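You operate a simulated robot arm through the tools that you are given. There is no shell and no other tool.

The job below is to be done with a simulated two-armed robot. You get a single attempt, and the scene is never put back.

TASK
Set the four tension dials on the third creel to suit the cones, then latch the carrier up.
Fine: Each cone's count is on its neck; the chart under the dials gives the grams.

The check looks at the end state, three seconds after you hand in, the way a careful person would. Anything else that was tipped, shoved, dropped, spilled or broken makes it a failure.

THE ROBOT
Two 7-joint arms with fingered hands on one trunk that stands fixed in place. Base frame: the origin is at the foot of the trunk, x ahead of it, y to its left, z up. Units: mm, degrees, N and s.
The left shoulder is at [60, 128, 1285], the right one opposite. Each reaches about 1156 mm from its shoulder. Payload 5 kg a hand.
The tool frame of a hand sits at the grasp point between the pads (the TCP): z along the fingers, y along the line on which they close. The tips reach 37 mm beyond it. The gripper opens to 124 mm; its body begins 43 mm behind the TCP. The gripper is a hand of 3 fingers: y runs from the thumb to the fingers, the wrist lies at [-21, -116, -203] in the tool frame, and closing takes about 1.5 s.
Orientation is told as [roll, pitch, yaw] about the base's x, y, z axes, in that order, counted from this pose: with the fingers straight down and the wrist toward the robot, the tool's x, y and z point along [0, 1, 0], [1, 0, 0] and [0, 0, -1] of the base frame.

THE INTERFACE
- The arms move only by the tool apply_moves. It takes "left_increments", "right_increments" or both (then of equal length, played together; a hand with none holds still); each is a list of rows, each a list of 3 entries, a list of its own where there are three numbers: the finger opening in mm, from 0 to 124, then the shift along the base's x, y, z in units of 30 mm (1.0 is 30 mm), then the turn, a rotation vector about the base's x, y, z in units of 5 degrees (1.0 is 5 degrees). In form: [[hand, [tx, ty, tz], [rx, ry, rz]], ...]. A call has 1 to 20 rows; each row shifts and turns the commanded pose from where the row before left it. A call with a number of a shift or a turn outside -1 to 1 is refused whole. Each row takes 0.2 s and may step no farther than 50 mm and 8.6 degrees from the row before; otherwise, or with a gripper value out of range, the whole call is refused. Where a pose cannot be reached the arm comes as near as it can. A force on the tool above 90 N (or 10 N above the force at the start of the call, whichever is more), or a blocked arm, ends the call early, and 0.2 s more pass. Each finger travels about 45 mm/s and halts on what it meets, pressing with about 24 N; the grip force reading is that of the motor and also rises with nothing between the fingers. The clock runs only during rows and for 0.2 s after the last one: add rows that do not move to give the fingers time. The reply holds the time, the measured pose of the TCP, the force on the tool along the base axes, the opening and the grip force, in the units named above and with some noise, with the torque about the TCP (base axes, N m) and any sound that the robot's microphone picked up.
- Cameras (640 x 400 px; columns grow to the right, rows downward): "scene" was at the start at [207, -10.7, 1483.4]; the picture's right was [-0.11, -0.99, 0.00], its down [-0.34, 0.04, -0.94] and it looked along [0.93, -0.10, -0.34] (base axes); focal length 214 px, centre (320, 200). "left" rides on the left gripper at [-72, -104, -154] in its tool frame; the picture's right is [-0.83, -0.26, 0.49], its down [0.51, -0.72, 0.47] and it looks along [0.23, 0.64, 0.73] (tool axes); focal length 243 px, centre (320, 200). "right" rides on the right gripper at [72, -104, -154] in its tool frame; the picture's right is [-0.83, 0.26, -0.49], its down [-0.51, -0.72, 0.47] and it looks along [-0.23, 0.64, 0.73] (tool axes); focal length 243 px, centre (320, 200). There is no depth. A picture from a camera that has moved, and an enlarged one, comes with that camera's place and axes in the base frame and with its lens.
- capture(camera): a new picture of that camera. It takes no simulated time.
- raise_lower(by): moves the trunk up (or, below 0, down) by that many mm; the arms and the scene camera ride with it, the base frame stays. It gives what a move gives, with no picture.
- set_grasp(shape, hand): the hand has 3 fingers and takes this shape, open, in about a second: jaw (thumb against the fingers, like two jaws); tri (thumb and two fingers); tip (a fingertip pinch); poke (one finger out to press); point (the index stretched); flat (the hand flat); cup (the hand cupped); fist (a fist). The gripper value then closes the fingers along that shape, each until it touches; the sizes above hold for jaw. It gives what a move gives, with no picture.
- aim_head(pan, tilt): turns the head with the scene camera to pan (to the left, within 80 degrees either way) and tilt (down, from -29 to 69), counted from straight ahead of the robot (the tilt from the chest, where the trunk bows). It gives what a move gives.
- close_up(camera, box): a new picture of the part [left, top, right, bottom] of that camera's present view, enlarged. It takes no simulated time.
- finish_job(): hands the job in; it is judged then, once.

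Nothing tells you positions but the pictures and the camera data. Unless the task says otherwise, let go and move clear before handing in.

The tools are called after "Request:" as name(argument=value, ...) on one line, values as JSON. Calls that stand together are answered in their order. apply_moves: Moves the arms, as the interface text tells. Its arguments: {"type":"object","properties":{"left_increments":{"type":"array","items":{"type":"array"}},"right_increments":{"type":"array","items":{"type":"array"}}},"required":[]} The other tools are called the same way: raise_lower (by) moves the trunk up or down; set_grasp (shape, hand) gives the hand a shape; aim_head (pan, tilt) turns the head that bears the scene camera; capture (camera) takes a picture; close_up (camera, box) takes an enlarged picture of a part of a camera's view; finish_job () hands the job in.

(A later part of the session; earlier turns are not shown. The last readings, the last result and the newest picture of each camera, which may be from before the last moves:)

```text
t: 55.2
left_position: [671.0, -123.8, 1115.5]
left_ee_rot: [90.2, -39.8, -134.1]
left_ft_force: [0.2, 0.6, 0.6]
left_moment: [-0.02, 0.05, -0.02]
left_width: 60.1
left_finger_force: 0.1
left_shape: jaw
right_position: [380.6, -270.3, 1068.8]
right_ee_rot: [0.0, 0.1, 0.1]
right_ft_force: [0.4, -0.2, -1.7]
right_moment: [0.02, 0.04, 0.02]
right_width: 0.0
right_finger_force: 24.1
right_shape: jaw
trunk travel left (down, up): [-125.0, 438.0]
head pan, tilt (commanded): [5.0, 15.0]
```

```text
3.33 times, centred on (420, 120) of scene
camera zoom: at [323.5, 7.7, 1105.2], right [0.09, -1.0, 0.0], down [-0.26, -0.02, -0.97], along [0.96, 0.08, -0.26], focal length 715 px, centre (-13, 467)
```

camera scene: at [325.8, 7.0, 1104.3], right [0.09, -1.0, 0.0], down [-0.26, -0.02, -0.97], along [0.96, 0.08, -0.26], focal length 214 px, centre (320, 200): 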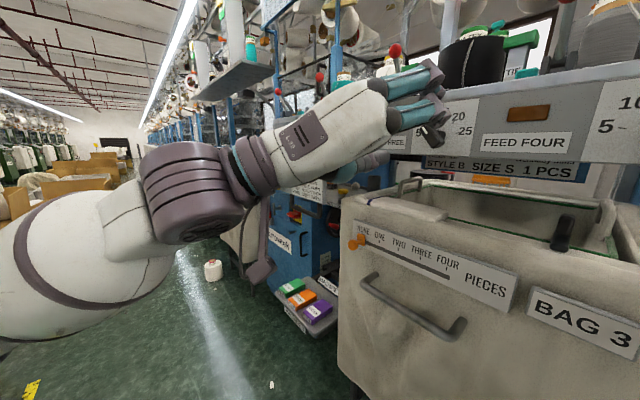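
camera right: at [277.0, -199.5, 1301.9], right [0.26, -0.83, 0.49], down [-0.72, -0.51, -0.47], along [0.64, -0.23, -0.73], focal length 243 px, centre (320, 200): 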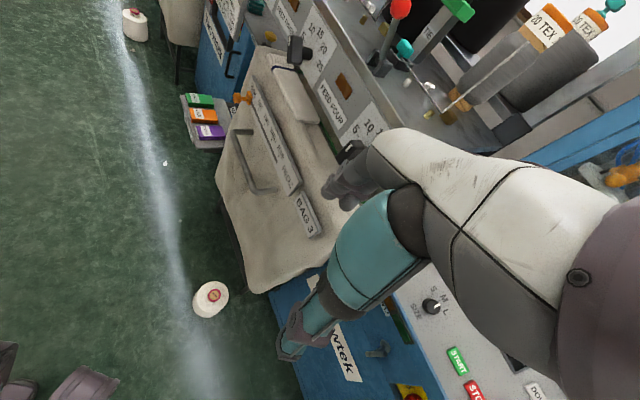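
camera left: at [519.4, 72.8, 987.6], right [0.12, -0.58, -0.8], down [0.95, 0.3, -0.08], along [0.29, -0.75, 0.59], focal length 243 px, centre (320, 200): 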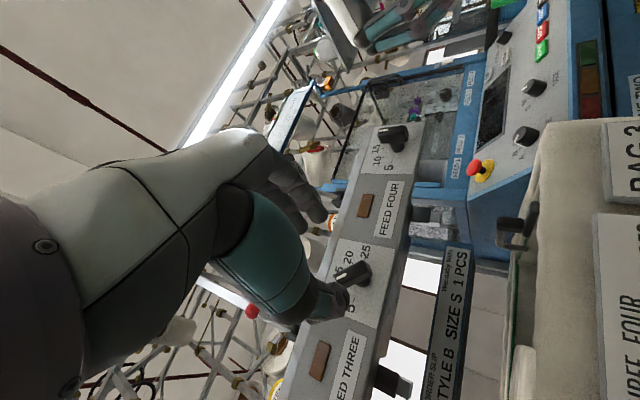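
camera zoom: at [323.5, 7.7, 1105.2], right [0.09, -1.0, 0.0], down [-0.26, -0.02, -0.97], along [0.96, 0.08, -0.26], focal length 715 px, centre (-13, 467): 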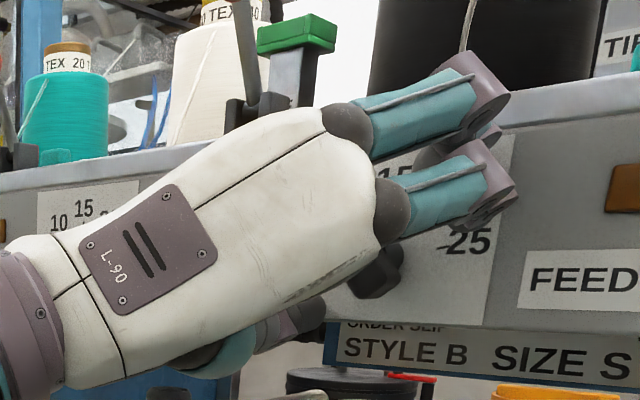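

The bar of dial three lies between thumb and fingers. I close and turn clockwise 40°.

Request:
apply_moves(left_increments=[[40, [0, 0, 0], [0, 0, 0]], [20, [0, 0, 0], [0, 0, 0]], [8, [0, 0, 0], [0, 0, 0]], [3, [0, 0, 0], [0, 0, 0]], [3, [0, 0, 0], [0, 0, 0]], [3, [0, 0, 0], [0, 0, 0]]])

Request:
apply_moves(left_increments=[[3, [0, 0, 0], [0.719, -0.695, 0]], [3, [0, 0, 0], [0.719, -0.695, 0]], [3, [0, 0, 0], [0.719, -0.695, 0]], [3, [0, 0, 0], [0.719, -0.695, 0]], [3, [0, 0, 0], [0.719, -0.695, 0]], [3, [0, 0, 0], [0.719, -0.695, 0]], [3, [0, 0, 0], [0.719, -0.695, 0]], [3, [0, 0, 0], [0.719, -0.695, 0]], [3, [0, 0, 0], [0, 0, 0]]])

Request:
close_up(camera="left", box=[220, 150, 420, 380])

Request:
close_up(camera="scene", box=[340, 60, 500, 180])

```text
t: 56.6
left_position: [671.5, -124.7, 1114.2]
left_ee_rot: [90.1, -39.9, -134.1]
left_ft_force: [3.2, 1.1, -1.8]
left_moment: [0.0, 0.05, 0.09]
left_width: 10.1
left_finger_force: 23.7
left_shape: jaw
right_position: [381.8, -270.3, 1068.3]
right_ee_rot: [0.0, 0.0, -0.1]
right_ft_force: [-0.2, -1.0, -0.7]
right_moment: [-0.02, -0.01, -0.02]
right_width: 0.0
right_finger_force: 23.7
right_shape: jaw
trunk travel left (down, up): [-125.0, 438.0]
head pan, tilt (commanded): [5.0, 15.0]
```

```text
t: 58.6
left_position: [672.5, -124.5, 1113.7]
left_ee_rot: [90.1, 0.1, -134.1]
left_ft_force: [6.4, 3.9, -6.4]
left_moment: [0.1, 0.11, 0.22]
left_width: 10.2
left_finger_force: 24.2
left_shape: jaw
right_position: [380.5, -270.1, 1067.7]
right_ee_rot: [0.0, 0.1, -0.1]
right_ft_force: [-0.1, -0.1, -0.3]
right_moment: [0.0, 0.0, -0.01]
right_width: 0.0
right_finger_force: 23.8
right_shape: jaw
trunk travel left (down, up): [-125.0, 438.0]
head pan, tilt (commanded): [5.0, 15.0]
```

```text
1.74 times, centred on (320, 265) of left
camera zoom: at [634.8, 58.3, 1041.2], right [0.54, -0.15, -0.83], down [0.84, 0.19, 0.51], along [0.08, -0.97, 0.23], focal length 422 px, centre (320, 87)
```

zoom: 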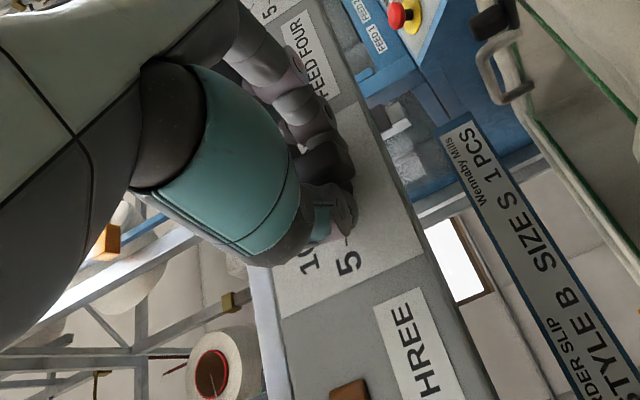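

```text
3.33 times, centred on (420, 120) of scene
camera zoom: at [324.9, 7.8, 1104.8], right [0.09, -1.0, 0.0], down [-0.26, -0.02, -0.97], along [0.96, 0.08, -0.26], focal length 715 px, centre (-13, 467)
```

zoom: 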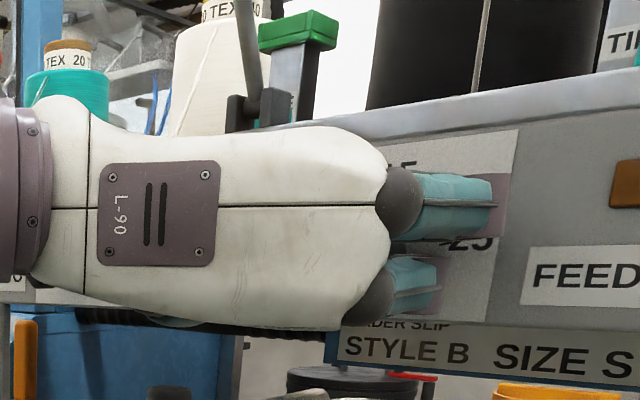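

The hand has turned 40° with the knob. I release, back off and check dial three.

Request:
apply_moves(left_increments=[[25, [0, 0, 0], [0, 0, 0]], [45, [0, 0, 0], [0, 0, 0]], [60, [0, 0, 0], [0, 0, 0]], [60, [-0.36, 0.348, 0], [0, 0, 0]], [60, [-0.54, 0.52, 0], [0, 0, 0]], [60, [-0.72, 0.695, 0], [0, 0, 0]], [60, [-0.72, 0.695, 0], [0, 0, 0]]])

Request:
close_up(camera="left", box=[280, 200, 440, 340])

Request:
close_up(camera="scene", box=[380, 90, 500, 170])

Request:
capture(camera="scene")

Request:
capture(camera="left")

```text
t: 60.2
left_position: [600.1, -56.0, 1114.0]
left_ee_rot: [90.1, 0.1, -134.1]
left_ft_force: [0.0, 0.3, -0.4]
left_moment: [0.02, 0.04, 0.02]
left_width: 59.6
left_finger_force: 0.0
left_shape: jaw
right_position: [379.7, -270.2, 1069.8]
right_ee_rot: [-0.1, -0.1, 0.0]
right_ft_force: [0.0, -0.1, -0.7]
right_moment: [0.01, -0.03, 0.04]
right_width: 0.0
right_finger_force: 24.1
right_shape: jaw
trunk travel left (down, up): [-125.0, 438.0]
head pan, tilt (commanded): [5.0, 15.0]
```

```text
2.86 times, centred on (360, 270) of left
camera zoom: at [562.7, 126.7, 1041.7], right [0.54, -0.16, -0.83], down [0.84, 0.19, 0.51], along [0.08, -0.97, 0.23], focal length 693 px, centre (206, 0)
```

zoom: 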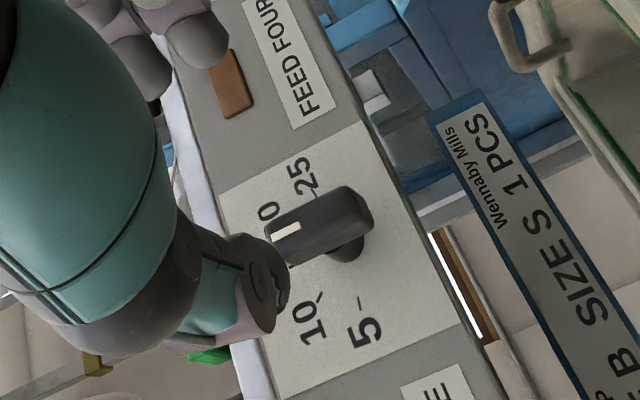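

```text
5.00 times, centred on (440, 130) of scene
camera zoom: at [322.9, 8.0, 1105.5], right [0.09, -1.0, 0.0], down [-0.26, -0.02, -0.97], along [0.96, 0.08, -0.26], focal length 1072 px, centre (-280, 550)
```

zoom: 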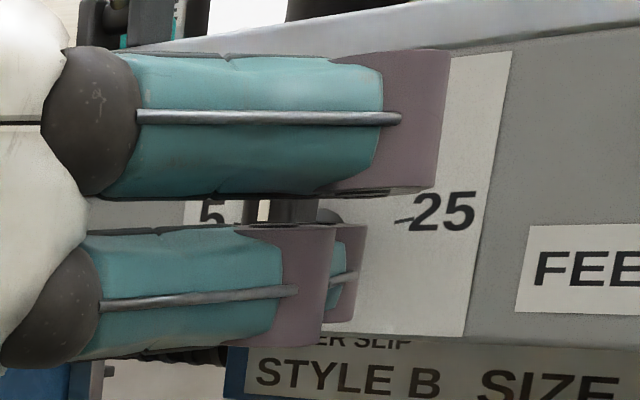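

```text
taken
camera scene: at [322.9, 8.0, 1105.5], right [0.09, -1.0, 0.0], down [-0.26, -0.02, -0.97], along [0.96, 0.08, -0.26], focal length 214 px, centre (320, 200)
```

scene: 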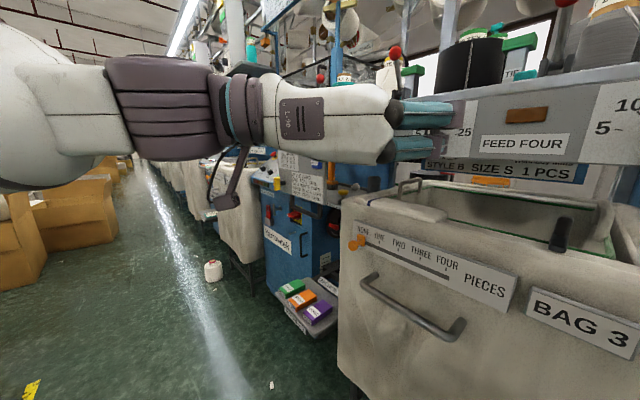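

```text
taken
camera left: at [562.7, 126.7, 1041.7], right [0.54, -0.16, -0.83], down [0.84, 0.19, 0.51], along [0.08, -0.97, 0.23], focal length 243 px, centre (320, 200)
```

left: 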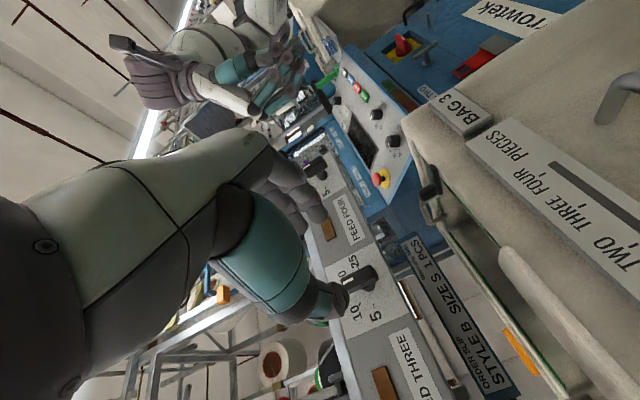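

Dial three reads 15. For dial four I first draw the right hand back a little for room, then slide the left hand along to a pre-grasp in front of dial four, keeping the −180° roll.

Request:
apply_moves(right_increments=[[0, [-0.5, -0.3, 0.4], [0, 0, 0]], [0, [-0.5, -0.3, 0.4], [0, 0, 0]], [0, [-0.5, -0.3, 0.4], [0, 0, 0]]])

Request:
apply_moves(left_increments=[[60, [-0.5, -0.4, 0], [0, 0, 0]], [60, [-0.5, -0.7, 0], [0, 0, 0]], [60, [-0.5, -0.8, 0], [0, 0, 0]], [60, [-0.5, -0.9, 0], [0, 0, 0]], [60, [-0.5, -0.9, 0], [0, 0, 0]], [60, [-0.5, -0.9, 0], [0, 0, 0]], [60, [-0.5, -0.9, 0], [0, 0, 0]], [60, [0.0, -0.4, 0], [0, 0, 0]], [60, [0, 0, 0], [0, 0, 0]]])

Request:
capture(camera="scene")

Request:
capture(camera="left")

```text
t: 61.0
left_position: [600.6, -56.4, 1113.9]
left_ee_rot: [90.1, 0.1, -134.1]
left_ft_force: [-0.4, 0.5, 0.1]
left_moment: [0.0, 0.0, -0.01]
left_width: 59.7
left_finger_force: 0.1
left_shape: jaw
right_position: [333.7, -299.6, 1105.0]
right_ee_rot: [0.0, 0.0, 0.1]
right_ft_force: [-0.7, 0.3, -0.2]
right_moment: [-0.01, -0.03, -0.02]
right_width: 0.1
right_finger_force: 24.0
right_shape: jaw
trunk travel left (down, up): [-125.0, 438.0]
head pan, tilt (commanded): [5.0, 15.0]
```

```text
t: 63.0
left_position: [495.3, -218.6, 1113.2]
left_ee_rot: [90.1, 0.1, -134.1]
left_ft_force: [0.5, -0.6, 0.1]
left_moment: [-0.01, 0.03, -0.01]
left_width: 59.3
left_finger_force: 0.0
left_shape: jaw
left hand out of reach, approached as far as the arm can: row 7, 8
right_position: [334.1, -298.4, 1104.7]
right_ee_rot: [-0.1, 0.0, 0.0]
right_ft_force: [0.6, 0.6, -0.1]
right_moment: [-0.01, -0.02, -0.02]
right_width: 0.1
right_finger_force: 23.8
right_shape: jaw
trunk travel left (down, up): [-125.0, 438.0]
head pan, tilt (commanded): [5.0, 15.0]
```

```text
taken
camera scene: at [323.6, 7.0, 1105.2], right [0.09, -1.0, 0.0], down [-0.26, -0.02, -0.97], along [0.96, 0.08, -0.26], focal length 214 px, centre (320, 200)
```

scene: 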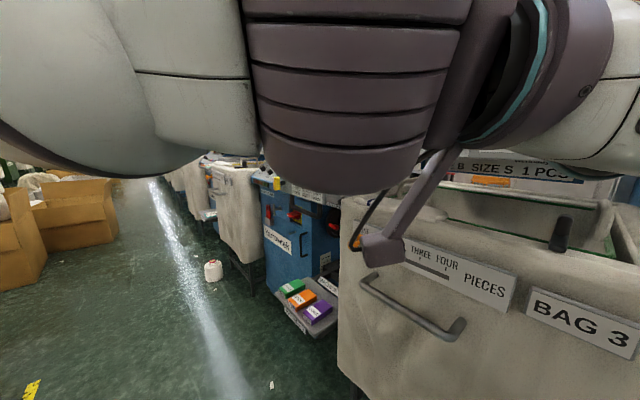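

```text
taken
camera left: at [458.9, -36.2, 1041.4], right [0.54, -0.15, -0.83], down [0.84, 0.19, 0.51], along [0.08, -0.97, 0.23], focal length 243 px, centre (320, 200)
```

left: 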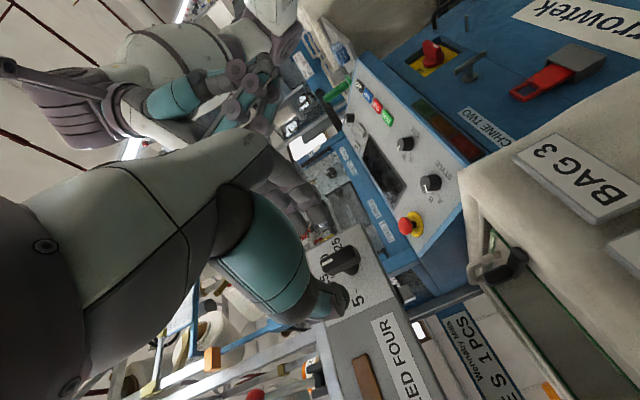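

The arm is tight against its limit here but about 60 mm from dial four, and advancing takes the wrist away from the body. I move in to dial four, correcting 9 mm to the right.

Request:
apply_moves(left_increments=[[60, [0.316, -0.413, 0], [0, 0, 0]], [60, [0.316, -0.413, 0], [0, 0, 0]]])

Request:
capture(camera="left")

```text
t: 63.6
left_position: [500.4, -218.1, 1110.9]
left_ee_rot: [90.1, 0.1, -134.3]
left_ft_force: [1.0, -0.4, 0.2]
left_moment: [0.0, -0.01, 0.01]
left_width: 59.2
left_finger_force: 0.0
left_shape: jaw
left hand out of reach, approached as far as the arm can: row 1, 2
right_position: [335.3, -297.5, 1105.3]
right_ee_rot: [0.0, 0.0, 0.0]
right_ft_force: [0.0, -0.1, 0.1]
right_moment: [-0.01, -0.01, 0.01]
right_width: 0.0
right_finger_force: 24.2
right_shape: jaw
trunk travel left (down, up): [-125.0, 438.0]
head pan, tilt (commanded): [5.0, 15.0]
```

```text
taken
camera left: at [463.4, -36.3, 1037.8], right [0.54, -0.16, -0.83], down [0.84, 0.19, 0.51], along [0.08, -0.97, 0.23], focal length 243 px, centre (320, 200)
```

left: 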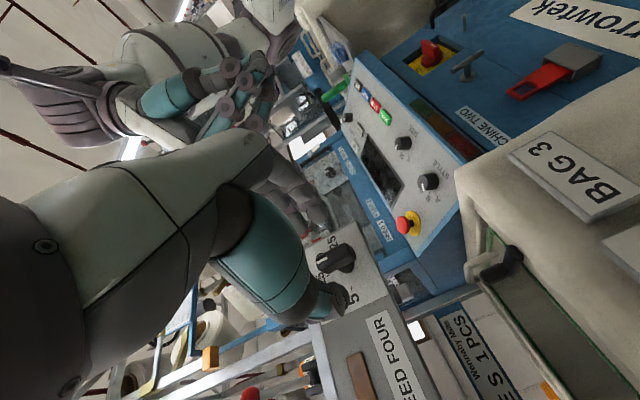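

At this trunk height the left arm cannot go further right than y≈−218 with that roll. I test whether the −220° roll (the end angle wanted for dial four) reaches further, turning in place and edging along.

Request:
apply_moves(left_increments=[[60, [0, 0.2, 0], [-0.719, 0.695, 0]], [60, [0, 0.2, 0], [-0.719, 0.695, 0]], [60, [0, 0, 0], [-0.719, 0.695, 0]], [60, [0, 0, 0], [-0.719, 0.695, 0]], [60, [0, 0, 0], [-0.719, 0.695, 0]], [60, [0, 0, 0], [-0.719, 0.695, 0]], [60, [0, 0, 0], [-0.719, 0.695, 0]], [60, [0, 0, 0], [-0.719, 0.695, 0]]])

Request:
apply_moves(left_increments=[[60, [0, -0.5, 0], [0, 0, 0]], [60, [0, -0.5, 0], [0, 0, 0]]])

Request:
capture(camera="left")

```text
t: 65.4
left_position: [508.1, -192.3, 1116.6]
left_ee_rot: [90.2, -40.0, -134.2]
left_ft_force: [-0.1, -0.4, 0.6]
left_moment: [-0.01, -0.03, -0.04]
left_width: 59.7
left_finger_force: 0.2
left_shape: jaw
left hand out of reach, approached as far as the arm can: row 8
right_position: [335.6, -296.0, 1104.9]
right_ee_rot: [0.0, 0.2, 0.0]
right_ft_force: [-0.4, 0.4, 0.3]
right_moment: [0.0, -0.03, -0.01]
right_width: 0.0
right_finger_force: 23.7
right_shape: jaw
trunk travel left (down, up): [-125.0, 438.0]
head pan, tilt (commanded): [5.0, 15.0]
```

```text
t: 66.0
left_position: [509.5, -202.0, 1120.7]
left_ee_rot: [90.1, -39.9, -134.1]
left_ft_force: [-0.3, 0.6, -0.2]
left_moment: [0.02, 0.01, 0.01]
left_width: 59.5
left_finger_force: 0.0
left_shape: jaw
left hand out of reach, approached as far as the arm can: row 1, 2
right_position: [335.5, -296.9, 1105.0]
right_ee_rot: [0.0, -0.1, 0.0]
right_ft_force: [0.0, 0.3, 0.0]
right_moment: [0.0, 0.01, -0.03]
right_width: 0.1
right_finger_force: 24.6
right_shape: jaw
trunk travel left (down, up): [-125.0, 438.0]
head pan, tilt (commanded): [5.0, 15.0]
```

```text
taken
camera left: at [422.5, -70.6, 998.2], right [0.12, -0.58, -0.8], down [0.95, 0.3, -0.07], along [0.29, -0.75, 0.59], focal length 243 px, centre (320, 200)
```

left: 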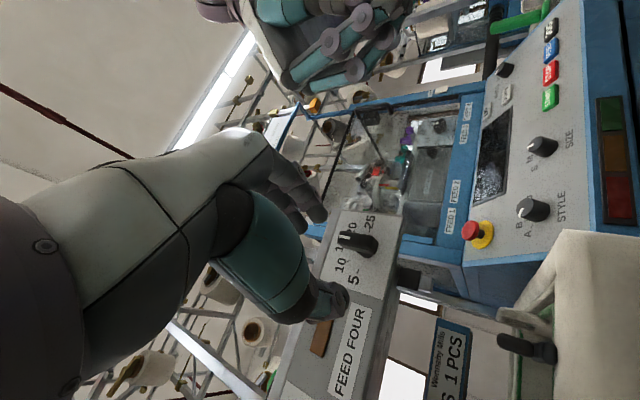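

The reach limit stays. The trunk leans forward when low, which crowds the arm for dial four; so I retreat the left hand a little, raise the trunk, and bring the hand back down to dial height.

Request:
apply_moves(left_increments=[[60, [0.1, 0.5, 0], [0.719, -0.695, 0]], [60, [0.2, 0.5, 0], [0.719, -0.695, 0]], [60, [0.3, 0.5, 0], [0.719, -0.695, 0]], [60, [0.3, 0.5, 0], [0.719, -0.695, 0]], [60, [0.3, 0.5, 0], [0.719, -0.695, 0]], [60, [0.3, 0.5, 0], [0.719, -0.695, 0]], [60, [0.3, 0.5, 0], [0.719, -0.695, 0]], [60, [0.3, 0.5, 0], [0.719, -0.695, 0]]])

Request:
raise_lower(by=150)

Request:
capture(camera="scene")

Request:
capture(camera="left")

```text
t: 67.8
left_position: [570.8, -81.3, 1120.0]
left_ee_rot: [90.2, 0.1, -134.0]
left_ft_force: [-0.3, 0.8, -0.5]
left_moment: [-0.01, -0.03, -0.01]
left_width: 59.5
left_finger_force: 0.0
left_shape: jaw
right_position: [334.2, -297.6, 1106.5]
right_ee_rot: [0.0, -0.1, 0.0]
right_ft_force: [-0.5, -0.3, -0.1]
right_moment: [-0.01, -0.02, 0.02]
right_width: 0.0
right_finger_force: 23.9
right_shape: jaw
trunk travel left (down, up): [-125.0, 438.0]
head pan, tilt (commanded): [5.0, 15.0]
```

```text
t: 69.5
left_position: [572.2, -83.1, 1270.8]
left_ee_rot: [90.1, 0.1, -134.1]
left_ft_force: [0.7, -0.3, 0.1]
left_moment: [0.01, -0.03, 0.0]
left_width: 59.7
left_finger_force: 0.1
left_shape: jaw
right_position: [337.8, -295.9, 1254.2]
right_ee_rot: [0.0, 0.0, 0.0]
right_ft_force: [0.5, 0.0, 0.6]
right_moment: [-0.01, -0.02, 0.03]
right_width: 0.3
right_finger_force: 24.0
right_shape: jaw
trunk travel left (down, up): [-275.0, 288.0]
head pan, tilt (commanded): [5.0, 15.0]
```

```text
taken
camera scene: at [269.9, 7.5, 1277.3], right [0.09, -1.0, 0.0], down [-0.26, -0.02, -0.97], along [0.96, 0.08, -0.26], focal length 214 px, centre (320, 200)
```

scene: 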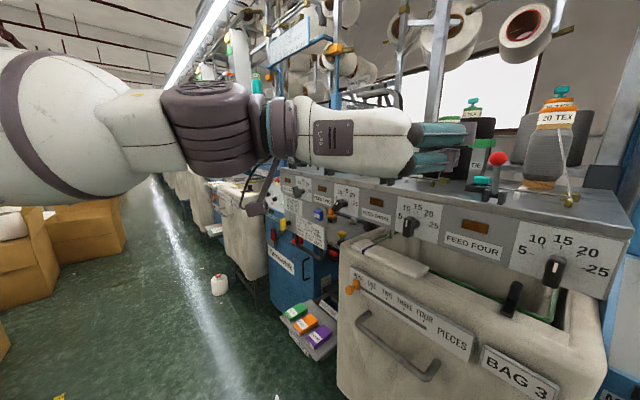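

```text
taken
camera left: at [534.6, 100.0, 1198.0], right [0.54, -0.15, -0.83], down [0.84, 0.19, 0.51], along [0.08, -0.97, 0.23], focal length 243 px, centre (320, 200)
```

left: 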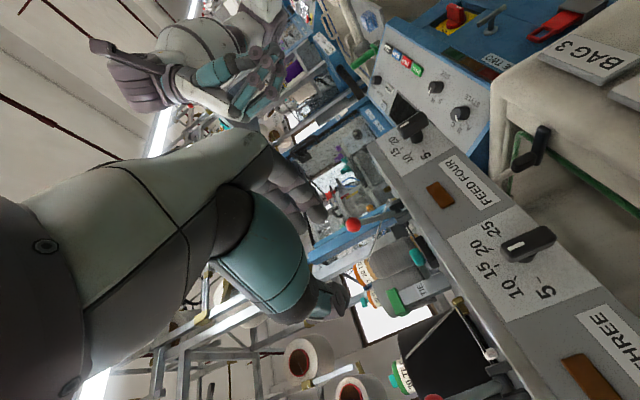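

With the trunk 150 higher it has leaned back about 50 mm. I lower the left hand back to dial height.

Request:
apply_moves(left_increments=[[60, [0, 0, -1], [0, 0, 0]], [60, [0, 0, -1], [0, 0, 0]], [60, [0, 0, -1], [0, 0, 0]], [60, [0, 0, -1], [0, 0, 0]], [60, [0, 0, -1], [0, 0, 0]], [60, [0, 0, -0.25], [0, 0, 0]]])

Request:
close_up(camera="scene", box=[260, 150, 480, 280])

```text
t: 70.9
left_position: [571.6, -82.9, 1112.0]
left_ee_rot: [90.1, 0.1, -134.1]
left_ft_force: [-0.6, 0.0, -0.3]
left_moment: [0.02, -0.04, 0.01]
left_width: 59.5
left_finger_force: 0.0
left_shape: jaw
right_position: [336.3, -298.2, 1253.8]
right_ee_rot: [0.0, -0.1, 0.0]
right_ft_force: [0.2, 0.2, 0.6]
right_moment: [-0.01, 0.0, 0.01]
right_width: 0.0
right_finger_force: 23.8
right_shape: jaw
trunk travel left (down, up): [-275.0, 288.0]
head pan, tilt (commanded): [5.0, 15.0]
```

```text
2.91 times, centred on (370, 215) of scene
camera zoom: at [269.3, 7.5, 1277.5], right [0.09, -1.0, 0.0], down [-0.26, -0.02, -0.97], along [0.96, 0.08, -0.26], focal length 624 px, centre (174, 156)
```

zoom: 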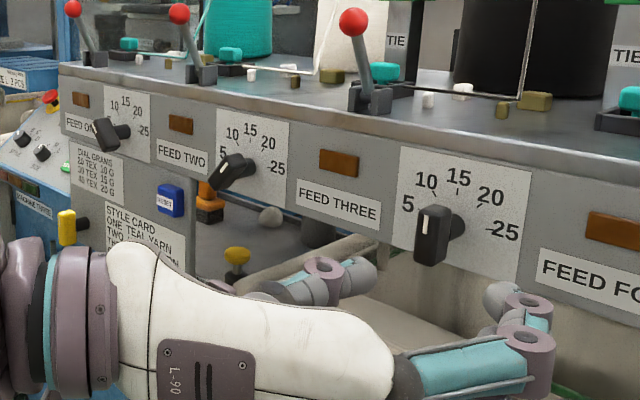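

All fine here. Now to dial four's pre-grasp again.

Request:
apply_moves(left_increments=[[60, [-0.33, -0.607, 0], [0, 0, 0]], [60, [-0.33, -0.607, 0], [0, 0, 0]], [60, [-0.33, -0.607, 0], [0, 0, 0]], [60, [-0.33, -0.607, 0], [0, 0, 0]], [60, [-0.33, -0.607, 0], [0, 0, 0]], [60, [-0.33, -0.607, 0], [0, 0, 0]], [60, [-0.33, -0.607, 0], [0, 0, 0]], [60, [-0.33, -0.607, 0], [0, 0, 0]]])

Request:
capture(camera="scene")

Request:
capture(camera="left")

```text
t: 72.7
left_position: [498.6, -214.9, 1112.7]
left_ee_rot: [90.0, -0.1, -134.3]
left_ft_force: [0.9, 0.2, -0.1]
left_moment: [-0.03, 0.01, -0.01]
left_width: 59.5
left_finger_force: 0.1
left_shape: jaw
left hand out of reach, approached as far as the arm can: row 8
right_position: [336.0, -296.6, 1253.9]
right_ee_rot: [-0.1, 0.2, 0.1]
right_ft_force: [0.2, 0.4, 0.5]
right_moment: [-0.05, 0.0, 0.0]
right_width: 0.0
right_finger_force: 23.8
right_shape: jaw
trunk travel left (down, up): [-275.0, 288.0]
head pan, tilt (commanded): [5.0, 15.0]
```

```text
taken
camera scene: at [270.3, 8.5, 1277.2], right [0.09, -1.0, 0.0], down [-0.26, -0.02, -0.97], along [0.96, 0.08, -0.26], focal length 214 px, centre (320, 200)
```

scene: 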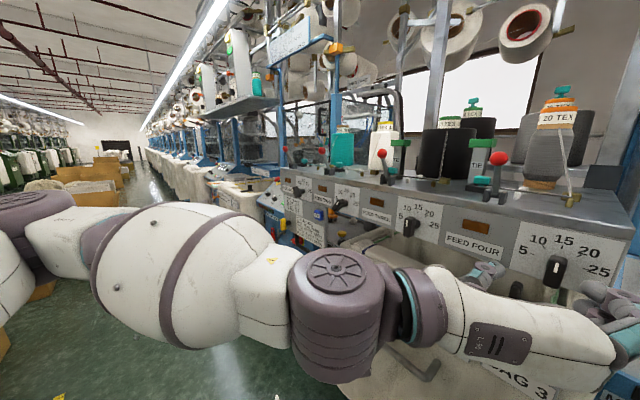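

```text
taken
camera left: at [460.6, -31.9, 1039.9], right [0.54, -0.16, -0.83], down [0.84, 0.19, 0.51], along [0.08, -0.97, 0.23], focal length 243 px, centre (320, 200)
```

left: 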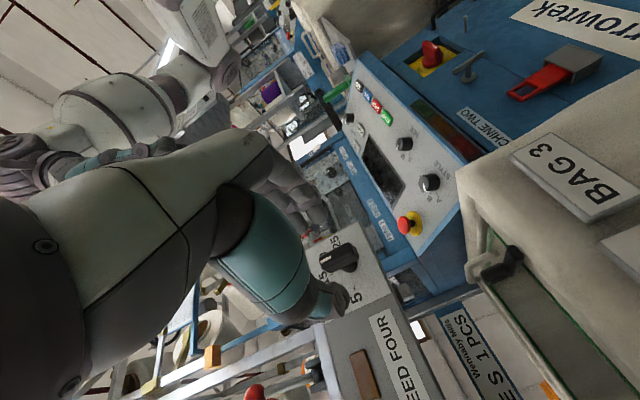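

The limit looks like wrist bend between forearm and hand. Yawing the hand some 16° further to the right should relieve it, so I do that in place and then edge toward dial four.

Request:
apply_moves(left_increments=[[60, [0, 0, 0], [0, 0, -0.8]], [60, [0, 0, 0], [0, 0, -0.8]], [60, [0, 0, 0], [0, 0, -0.8]], [60, [0, 0, 0], [0, 0, -0.8]]])

Request:
apply_moves(left_increments=[[60, [0, -0.3, 0], [0, 0, 0]], [60, [0, -0.3, 0], [0, 0, 0]]])

Request:
capture(camera="left")

Request:
capture(camera="scene")

```text
t: 73.7
left_position: [497.5, -213.8, 1112.6]
left_ee_rot: [90.0, -0.1, -150.2]
left_ft_force: [0.8, -0.5, 0.0]
left_moment: [-0.04, 0.01, -0.02]
left_width: 59.7
left_finger_force: 0.1
left_shape: jaw
right_position: [337.0, -297.7, 1255.2]
right_ee_rot: [0.0, 0.0, -0.1]
right_ft_force: [0.1, -0.3, 0.1]
right_moment: [-0.05, 0.02, 0.02]
right_width: 0.3
right_finger_force: 23.5
right_shape: jaw
trunk travel left (down, up): [-275.0, 288.0]
head pan, tilt (commanded): [5.0, 15.0]
```

```text
t: 74.3
left_position: [497.8, -232.3, 1112.9]
left_ee_rot: [90.1, 0.1, -150.1]
left_ft_force: [-0.1, 0.1, -0.1]
left_moment: [-0.01, 0.0, 0.01]
left_width: 59.6
left_finger_force: 0.0
left_shape: jaw
right_position: [335.6, -298.0, 1253.3]
right_ee_rot: [0.0, 0.0, -0.1]
right_ft_force: [-0.1, 0.3, 0.7]
right_moment: [-0.03, 0.02, -0.03]
right_width: 0.0
right_finger_force: 23.5
right_shape: jaw
trunk travel left (down, up): [-275.0, 288.0]
head pan, tilt (commanded): [5.0, 15.0]
```

```text
taken
camera left: at [512.1, -45.8, 1040.1], right [0.47, -0.3, -0.83], down [0.86, -0.05, 0.51], along [-0.19, -0.95, 0.23], focal length 243 px, centre (320, 200)
```

left: 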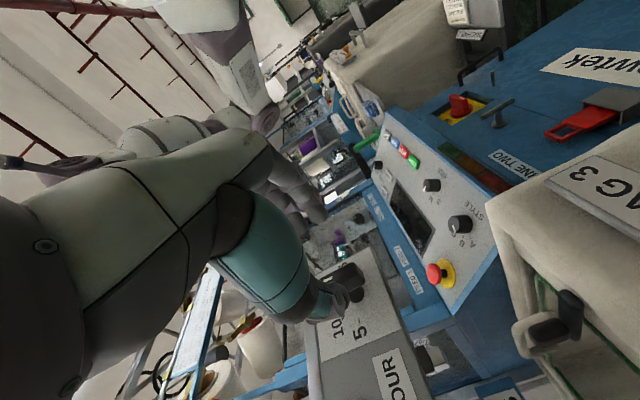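

```text
taken
camera scene: at [269.5, 7.4, 1277.4], right [0.09, -1.0, 0.0], down [-0.26, -0.02, -0.97], along [0.96, 0.08, -0.26], focal length 214 px, centre (320, 200)
```

scene: 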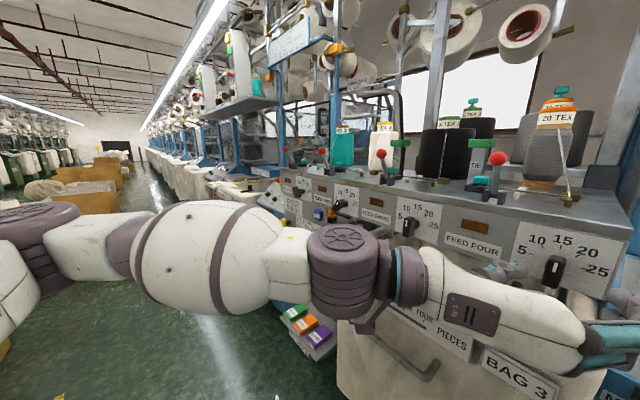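

The yaw works: the hand is now in line with dial four. I move in with a small lateral offset to allow for the 16° skew.

Request:
apply_moves(left_increments=[[60, [0.4, -0.298, 0], [0, 0, 0]], [60, [0.4, -0.298, 0], [0, 0, 0]], [60, [0.4, -0.298, 0], [0, 0, 0]], [60, [0, 0, 0], [0, 0, 0]]])

Request:
close_up(camera="left", box=[220, 150, 420, 380])

Request:
close_up(camera="scene", box=[480, 200, 640, 400])

```text
t: 75.3
left_position: [532.8, -231.1, 1113.2]
left_ee_rot: [90.0, 0.1, -150.2]
left_ft_force: [0.0, -0.4, 0.1]
left_moment: [-0.04, 0.01, 0.02]
left_width: 59.7
left_finger_force: 0.0
left_shape: jaw
left hand out of reach, approached as far as the arm can: row 1, 2, 3
right_position: [335.0, -297.9, 1254.4]
right_ee_rot: [0.0, 0.0, -0.1]
right_ft_force: [0.2, -1.0, -0.1]
right_moment: [-0.02, 0.01, 0.0]
right_width: 0.0
right_finger_force: 23.9
right_shape: jaw
trunk travel left (down, up): [-275.0, 288.0]
head pan, tilt (commanded): [5.0, 15.0]
```

```text
1.74 times, centred on (320, 265) of left
camera zoom: at [547.1, -45.8, 1040.4], right [0.47, -0.3, -0.83], down [0.86, -0.05, 0.51], along [-0.19, -0.95, 0.23], focal length 422 px, centre (320, 87)
```

zoom: 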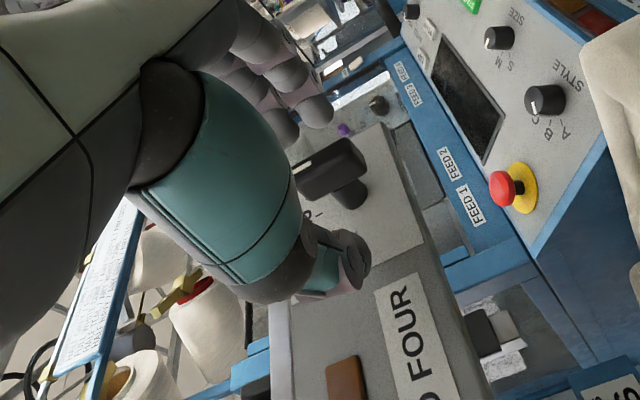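

```text
2.00 times, centred on (560, 300) of scene
camera zoom: at [269.4, 7.5, 1277.5], right [0.09, -1.0, 0.0], down [-0.26, -0.02, -0.97], along [0.96, 0.08, -0.26], focal length 429 px, centre (-160, 0)
```

zoom: 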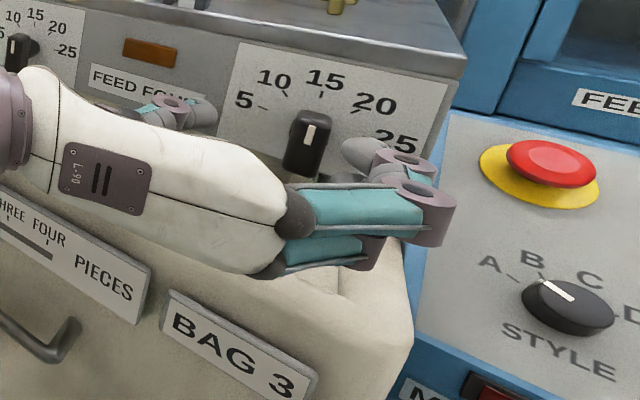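

The wrist cannot pass the robot's midline, so a grip on dial four is out of reach for this arm. A single stretched finger reaches further: I back off and give the left hand the "poke" shape to push the bar's lower end to the right (which turns it counter-clockwise toward 10).

Request:
apply_moves(left_increments=[[60, [-0.5, 0.5, 0], [0, 0, 0]], [60, [-0.5, 0.5, 0], [0, 0, 0]], [60, [-0.5, 0.5, 0], [0, 0, 0]]])

Request:
set_grasp(hand="left", shape="poke")

Request:
capture(camera="left")

Request:
close_up(camera="scene", box=[400, 180, 640, 400])

```text
t: 76.1
left_position: [487.1, -185.8, 1114.3]
left_ee_rot: [90.2, 0.1, -150.1]
left_ft_force: [0.0, 0.0, -0.2]
left_moment: [0.02, 0.0, -0.03]
left_width: 59.8
left_finger_force: 0.2
left_shape: jaw
right_position: [335.7, -297.1, 1254.2]
right_ee_rot: [0.0, -0.1, 0.0]
right_ft_force: [0.3, 0.6, 1.0]
right_moment: [-0.03, 0.0, -0.03]
right_width: 0.0
right_finger_force: 23.7
right_shape: jaw
trunk travel left (down, up): [-275.0, 288.0]
head pan, tilt (commanded): [5.0, 15.0]
```

```text
t: 77.0
left_position: [487.7, -186.5, 1114.5]
left_ee_rot: [90.1, 0.0, -150.1]
left_ft_force: [-0.3, 0.5, -0.6]
left_moment: [0.0, -0.01, 0.03]
left_width: 0.3
left_finger_force: 0.1
left_shape: poke
right_position: [335.4, -296.3, 1253.9]
right_ee_rot: [0.0, -0.1, 0.1]
right_ft_force: [-0.2, -0.2, -0.5]
right_moment: [0.0, -0.03, 0.03]
right_width: 0.0
right_finger_force: 24.0
right_shape: jaw
trunk travel left (down, up): [-275.0, 288.0]
head pan, tilt (commanded): [5.0, 15.0]
```

```text
taken
camera left: at [502.0, -0.7, 1041.0], right [0.47, -0.3, -0.83], down [0.86, -0.05, 0.51], along [-0.19, -0.95, 0.23], focal length 243 px, centre (320, 200)
```

left: 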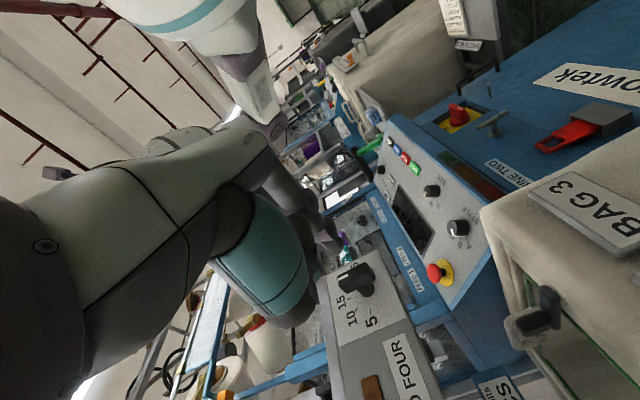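

```text
1.82 times, centred on (520, 290) of scene
camera zoom: at [269.4, 7.6, 1277.4], right [0.09, -1.0, 0.0], down [-0.26, -0.02, -0.97], along [0.96, 0.08, -0.26], focal length 390 px, centre (-44, 36)
```

zoom: 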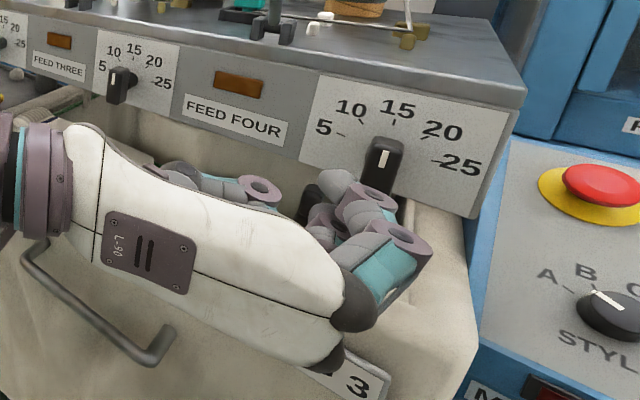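

The hand took the poke shape, but I need to see which finger is out. I enlarge both views.

Request:
close_up(camera="left", box=[200, 140, 400, 340])

Request:
close_up(camera="scene", box=[480, 240, 660, 380])

Request:
capture(camera="right")

```text
2.00 times, centred on (300, 240) of left
camera zoom: at [502.0, -0.7, 1041.0], right [0.47, -0.3, -0.83], down [0.86, -0.05, 0.51], along [-0.19, -0.95, 0.23], focal length 485 px, centre (360, 120)
```

zoom: 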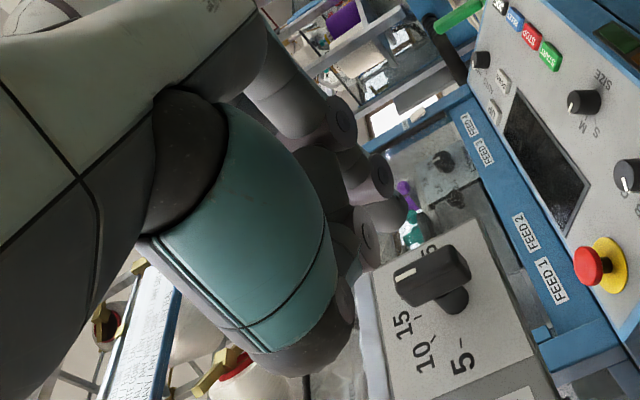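

```text
refused: 660 is not a number from 0 to 640
```

```text
taken
camera right: at [231.8, -226.5, 1408.0], right [0.26, -0.83, 0.49], down [-0.72, -0.51, -0.47], along [0.64, -0.23, -0.73], focal length 243 px, centre (320, 200)
```

right: 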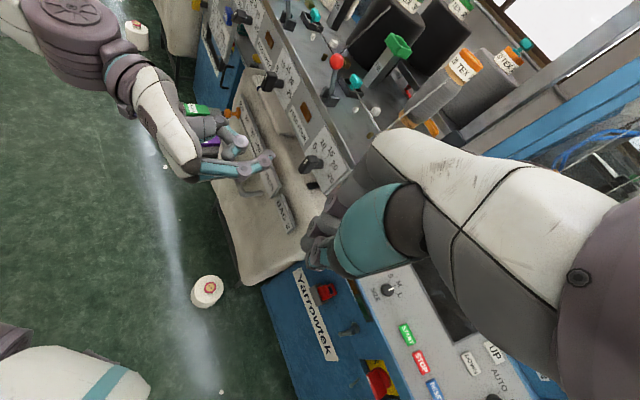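

The right-hand camera sees the left hand from above. I enlarge it.

Request:
close_up(camera="right", box=[160, 90, 360, 220])

Request:
close_up(camera="scene", box=[480, 240, 640, 360])

```text
3.08 times, centred on (260, 155) of right
camera zoom: at [231.8, -226.5, 1408.0], right [0.26, -0.83, 0.49], down [-0.72, -0.51, -0.47], along [0.64, -0.23, -0.73], focal length 746 px, centre (505, 338)
```

zoom: 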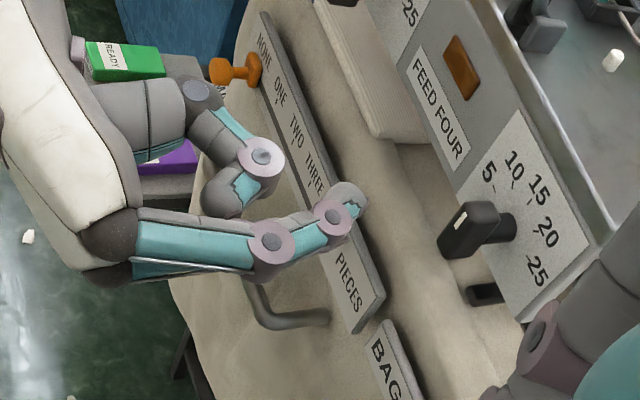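

```text
3.33 times, centred on (560, 300) of scene
camera zoom: at [269.4, 7.6, 1277.4], right [0.09, -1.0, 0.0], down [-0.26, -0.02, -0.97], along [0.96, 0.08, -0.26], focal length 715 px, centre (-480, -133)
```

zoom: 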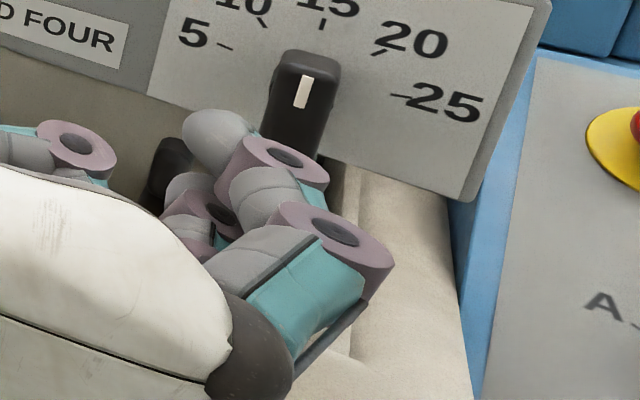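

The poke finger is short and bent, its tip only about 30 mm past the TCP. I try the "point" shape for a straighter finger.

Request:
set_grasp(hand="left", shape="point")

Request:
close_up(camera="right", box=[160, 90, 360, 220])

Request:
close_up(camera="scene", box=[480, 220, 640, 340])

Request:
close_up(camera="left", box=[200, 140, 440, 340])

```text
t: 77.9
left_position: [488.3, -187.1, 1113.6]
left_ee_rot: [90.1, 0.0, -150.1]
left_ft_force: [-0.1, -0.7, -0.2]
left_moment: [-0.01, 0.0, 0.01]
left_width: 0.0
left_finger_force: 0.1
left_shape: point
right_position: [335.7, -298.0, 1254.1]
right_ee_rot: [0.0, -0.1, 0.0]
right_ft_force: [0.2, -0.3, -0.5]
right_moment: [-0.05, 0.0, -0.02]
right_width: 0.0
right_finger_force: 24.0
right_shape: jaw
trunk travel left (down, up): [-275.0, 288.0]
head pan, tilt (commanded): [5.0, 15.0]
```

```text
3.08 times, centred on (260, 155) of right
camera zoom: at [231.9, -226.5, 1408.0], right [0.26, -0.83, 0.49], down [-0.72, -0.51, -0.47], along [0.64, -0.23, -0.73], focal length 746 px, centre (505, 338)
```

zoom: 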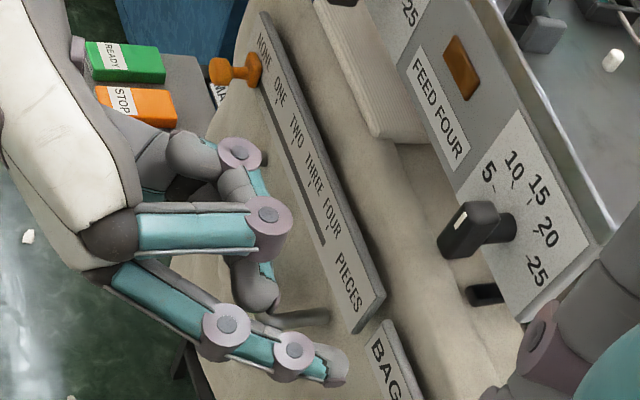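

```text
3.33 times, centred on (560, 280) of scene
camera zoom: at [269.5, 7.5, 1277.4], right [0.09, -1.0, 0.0], down [-0.26, -0.02, -0.97], along [0.96, 0.08, -0.26], focal length 715 px, centre (-480, -67)
```

zoom: 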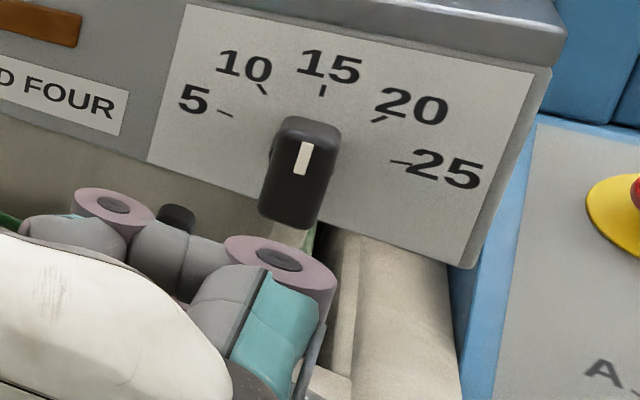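

```text
2.00 times, centred on (320, 240) of left
camera zoom: at [502.1, -0.7, 1041.0], right [0.47, -0.3, -0.83], down [0.86, -0.05, 0.51], along [-0.19, -0.95, 0.23], focal length 485 px, centre (320, 120)
```

zoom: 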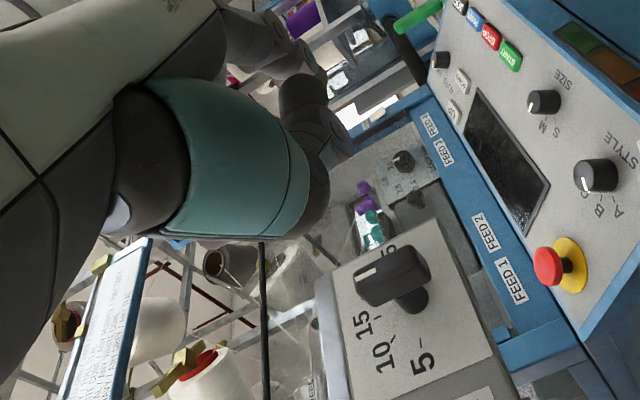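

The index finger is now stretched out. I locate its tip from both cameras.

Request:
close_up(camera="scene", box=[420, 220, 640, 400])

Request:
capture(camera="scene")

Request:
capture(camera="right")

```text
2.22 times, centred on (530, 310) of scene
camera zoom: at [269.5, 7.5, 1277.4], right [0.09, -1.0, 0.0], down [-0.26, -0.02, -0.97], along [0.96, 0.08, -0.26], focal length 477 px, centre (-147, -44)
```

zoom: 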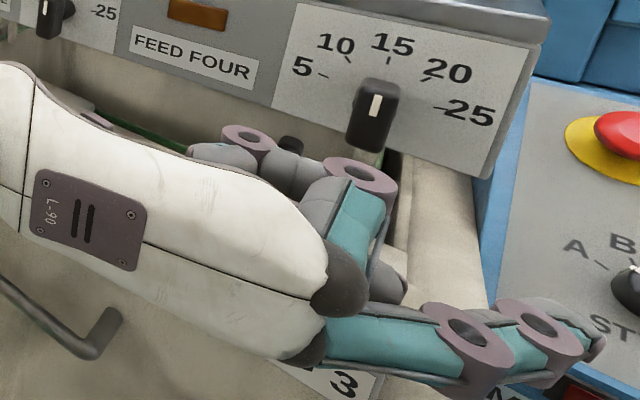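

```text
taken
camera scene: at [269.5, 7.5, 1277.4], right [0.09, -1.0, 0.0], down [-0.26, -0.02, -0.97], along [0.96, 0.08, -0.26], focal length 214 px, centre (320, 200)
```

scene: 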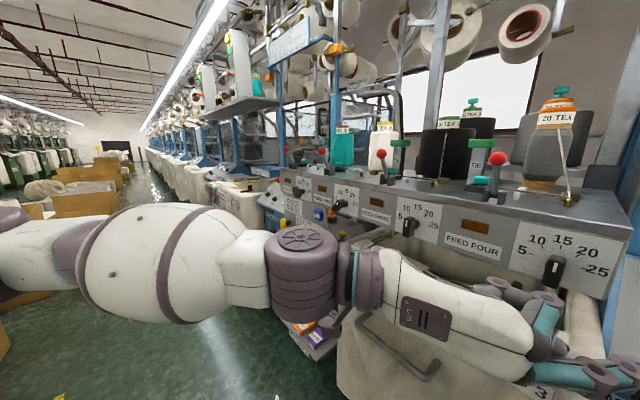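

```text
taken
camera right: at [231.9, -226.5, 1408.0], right [0.26, -0.83, 0.49], down [-0.72, -0.51, -0.47], along [0.64, -0.23, -0.73], focal length 243 px, centre (320, 200)
```

right: 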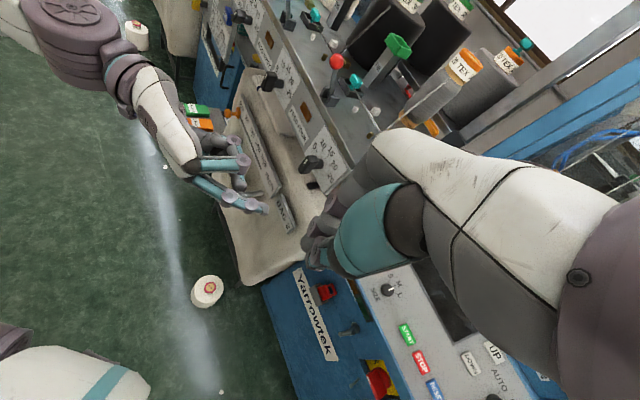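

The stretched index points out to the hand's right: tip about 87 mm right of and 21 mm past the TCP, leading the other fingers. I square the hand to the panel again and place the fingertip left of dial four's lower end, still some 40 mm in front of it.

Request:
apply_moves(left_increments=[[0, [0.57, 0.236, -0.04], [0, 0, 0.64]], [0, [0.57, 0.236, -0.04], [0, 0, 0.64]], [0, [0.57, 0.236, -0.04], [0, 0, 0.64]], [0, [0.57, 0.236, -0.04], [0, 0, 0.64]], [0, [0.57, 0.236, -0.04], [0, 0, 0.64]]])

Request:
close_up(camera="scene", box=[440, 200, 640, 340])

Request:
close_up(camera="right", box=[200, 80, 400, 220])

Request:
capture(camera="left")

```text
t: 79.1
left_position: [573.9, -152.9, 1106.2]
left_ee_rot: [90.1, -0.1, -134.1]
left_ft_force: [0.4, -0.2, -0.6]
left_moment: [-0.03, -0.02, -0.01]
left_width: 0.1
left_finger_force: 0.0
left_shape: point
right_position: [334.7, -297.0, 1253.4]
right_ee_rot: [-0.2, 0.0, 0.0]
right_ft_force: [-0.2, 0.7, -0.4]
right_moment: [-0.03, 0.0, 0.01]
right_width: 0.1
right_finger_force: 24.3
right_shape: jaw
trunk travel left (down, up): [-275.0, 288.0]
head pan, tilt (commanded): [5.0, 15.0]
```

```text
2.86 times, centred on (540, 270) of scene
camera zoom: at [269.5, 7.6, 1277.4], right [0.09, -1.0, 0.0], down [-0.26, -0.02, -0.97], along [0.96, 0.08, -0.26], focal length 613 px, centre (-309, 0)
```

zoom: 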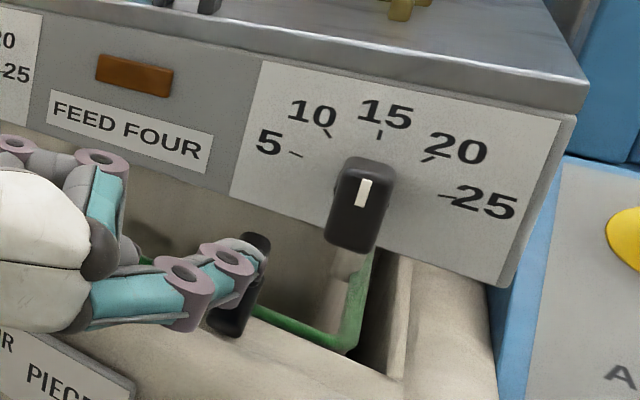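

```text
2.86 times, centred on (300, 150) of right
camera zoom: at [231.9, -226.4, 1408.0], right [0.26, -0.83, 0.49], down [-0.72, -0.51, -0.47], along [0.64, -0.23, -0.73], focal length 693 px, centre (377, 343)
```

zoom: 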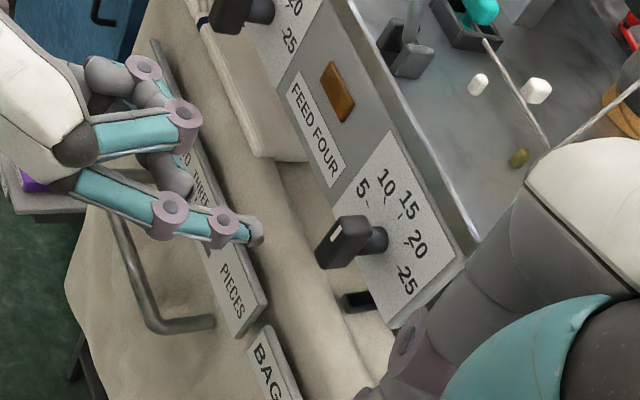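

```text
taken
camera left: at [536.2, 31.5, 1034.0], right [0.54, -0.15, -0.83], down [0.84, 0.19, 0.51], along [0.08, -0.97, 0.23], focal length 243 px, centre (320, 200)
```

left: 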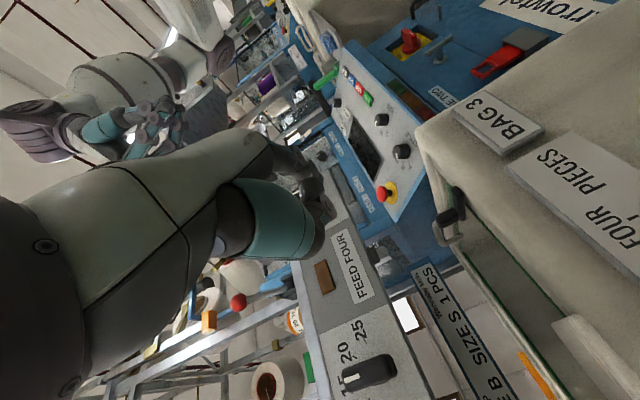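

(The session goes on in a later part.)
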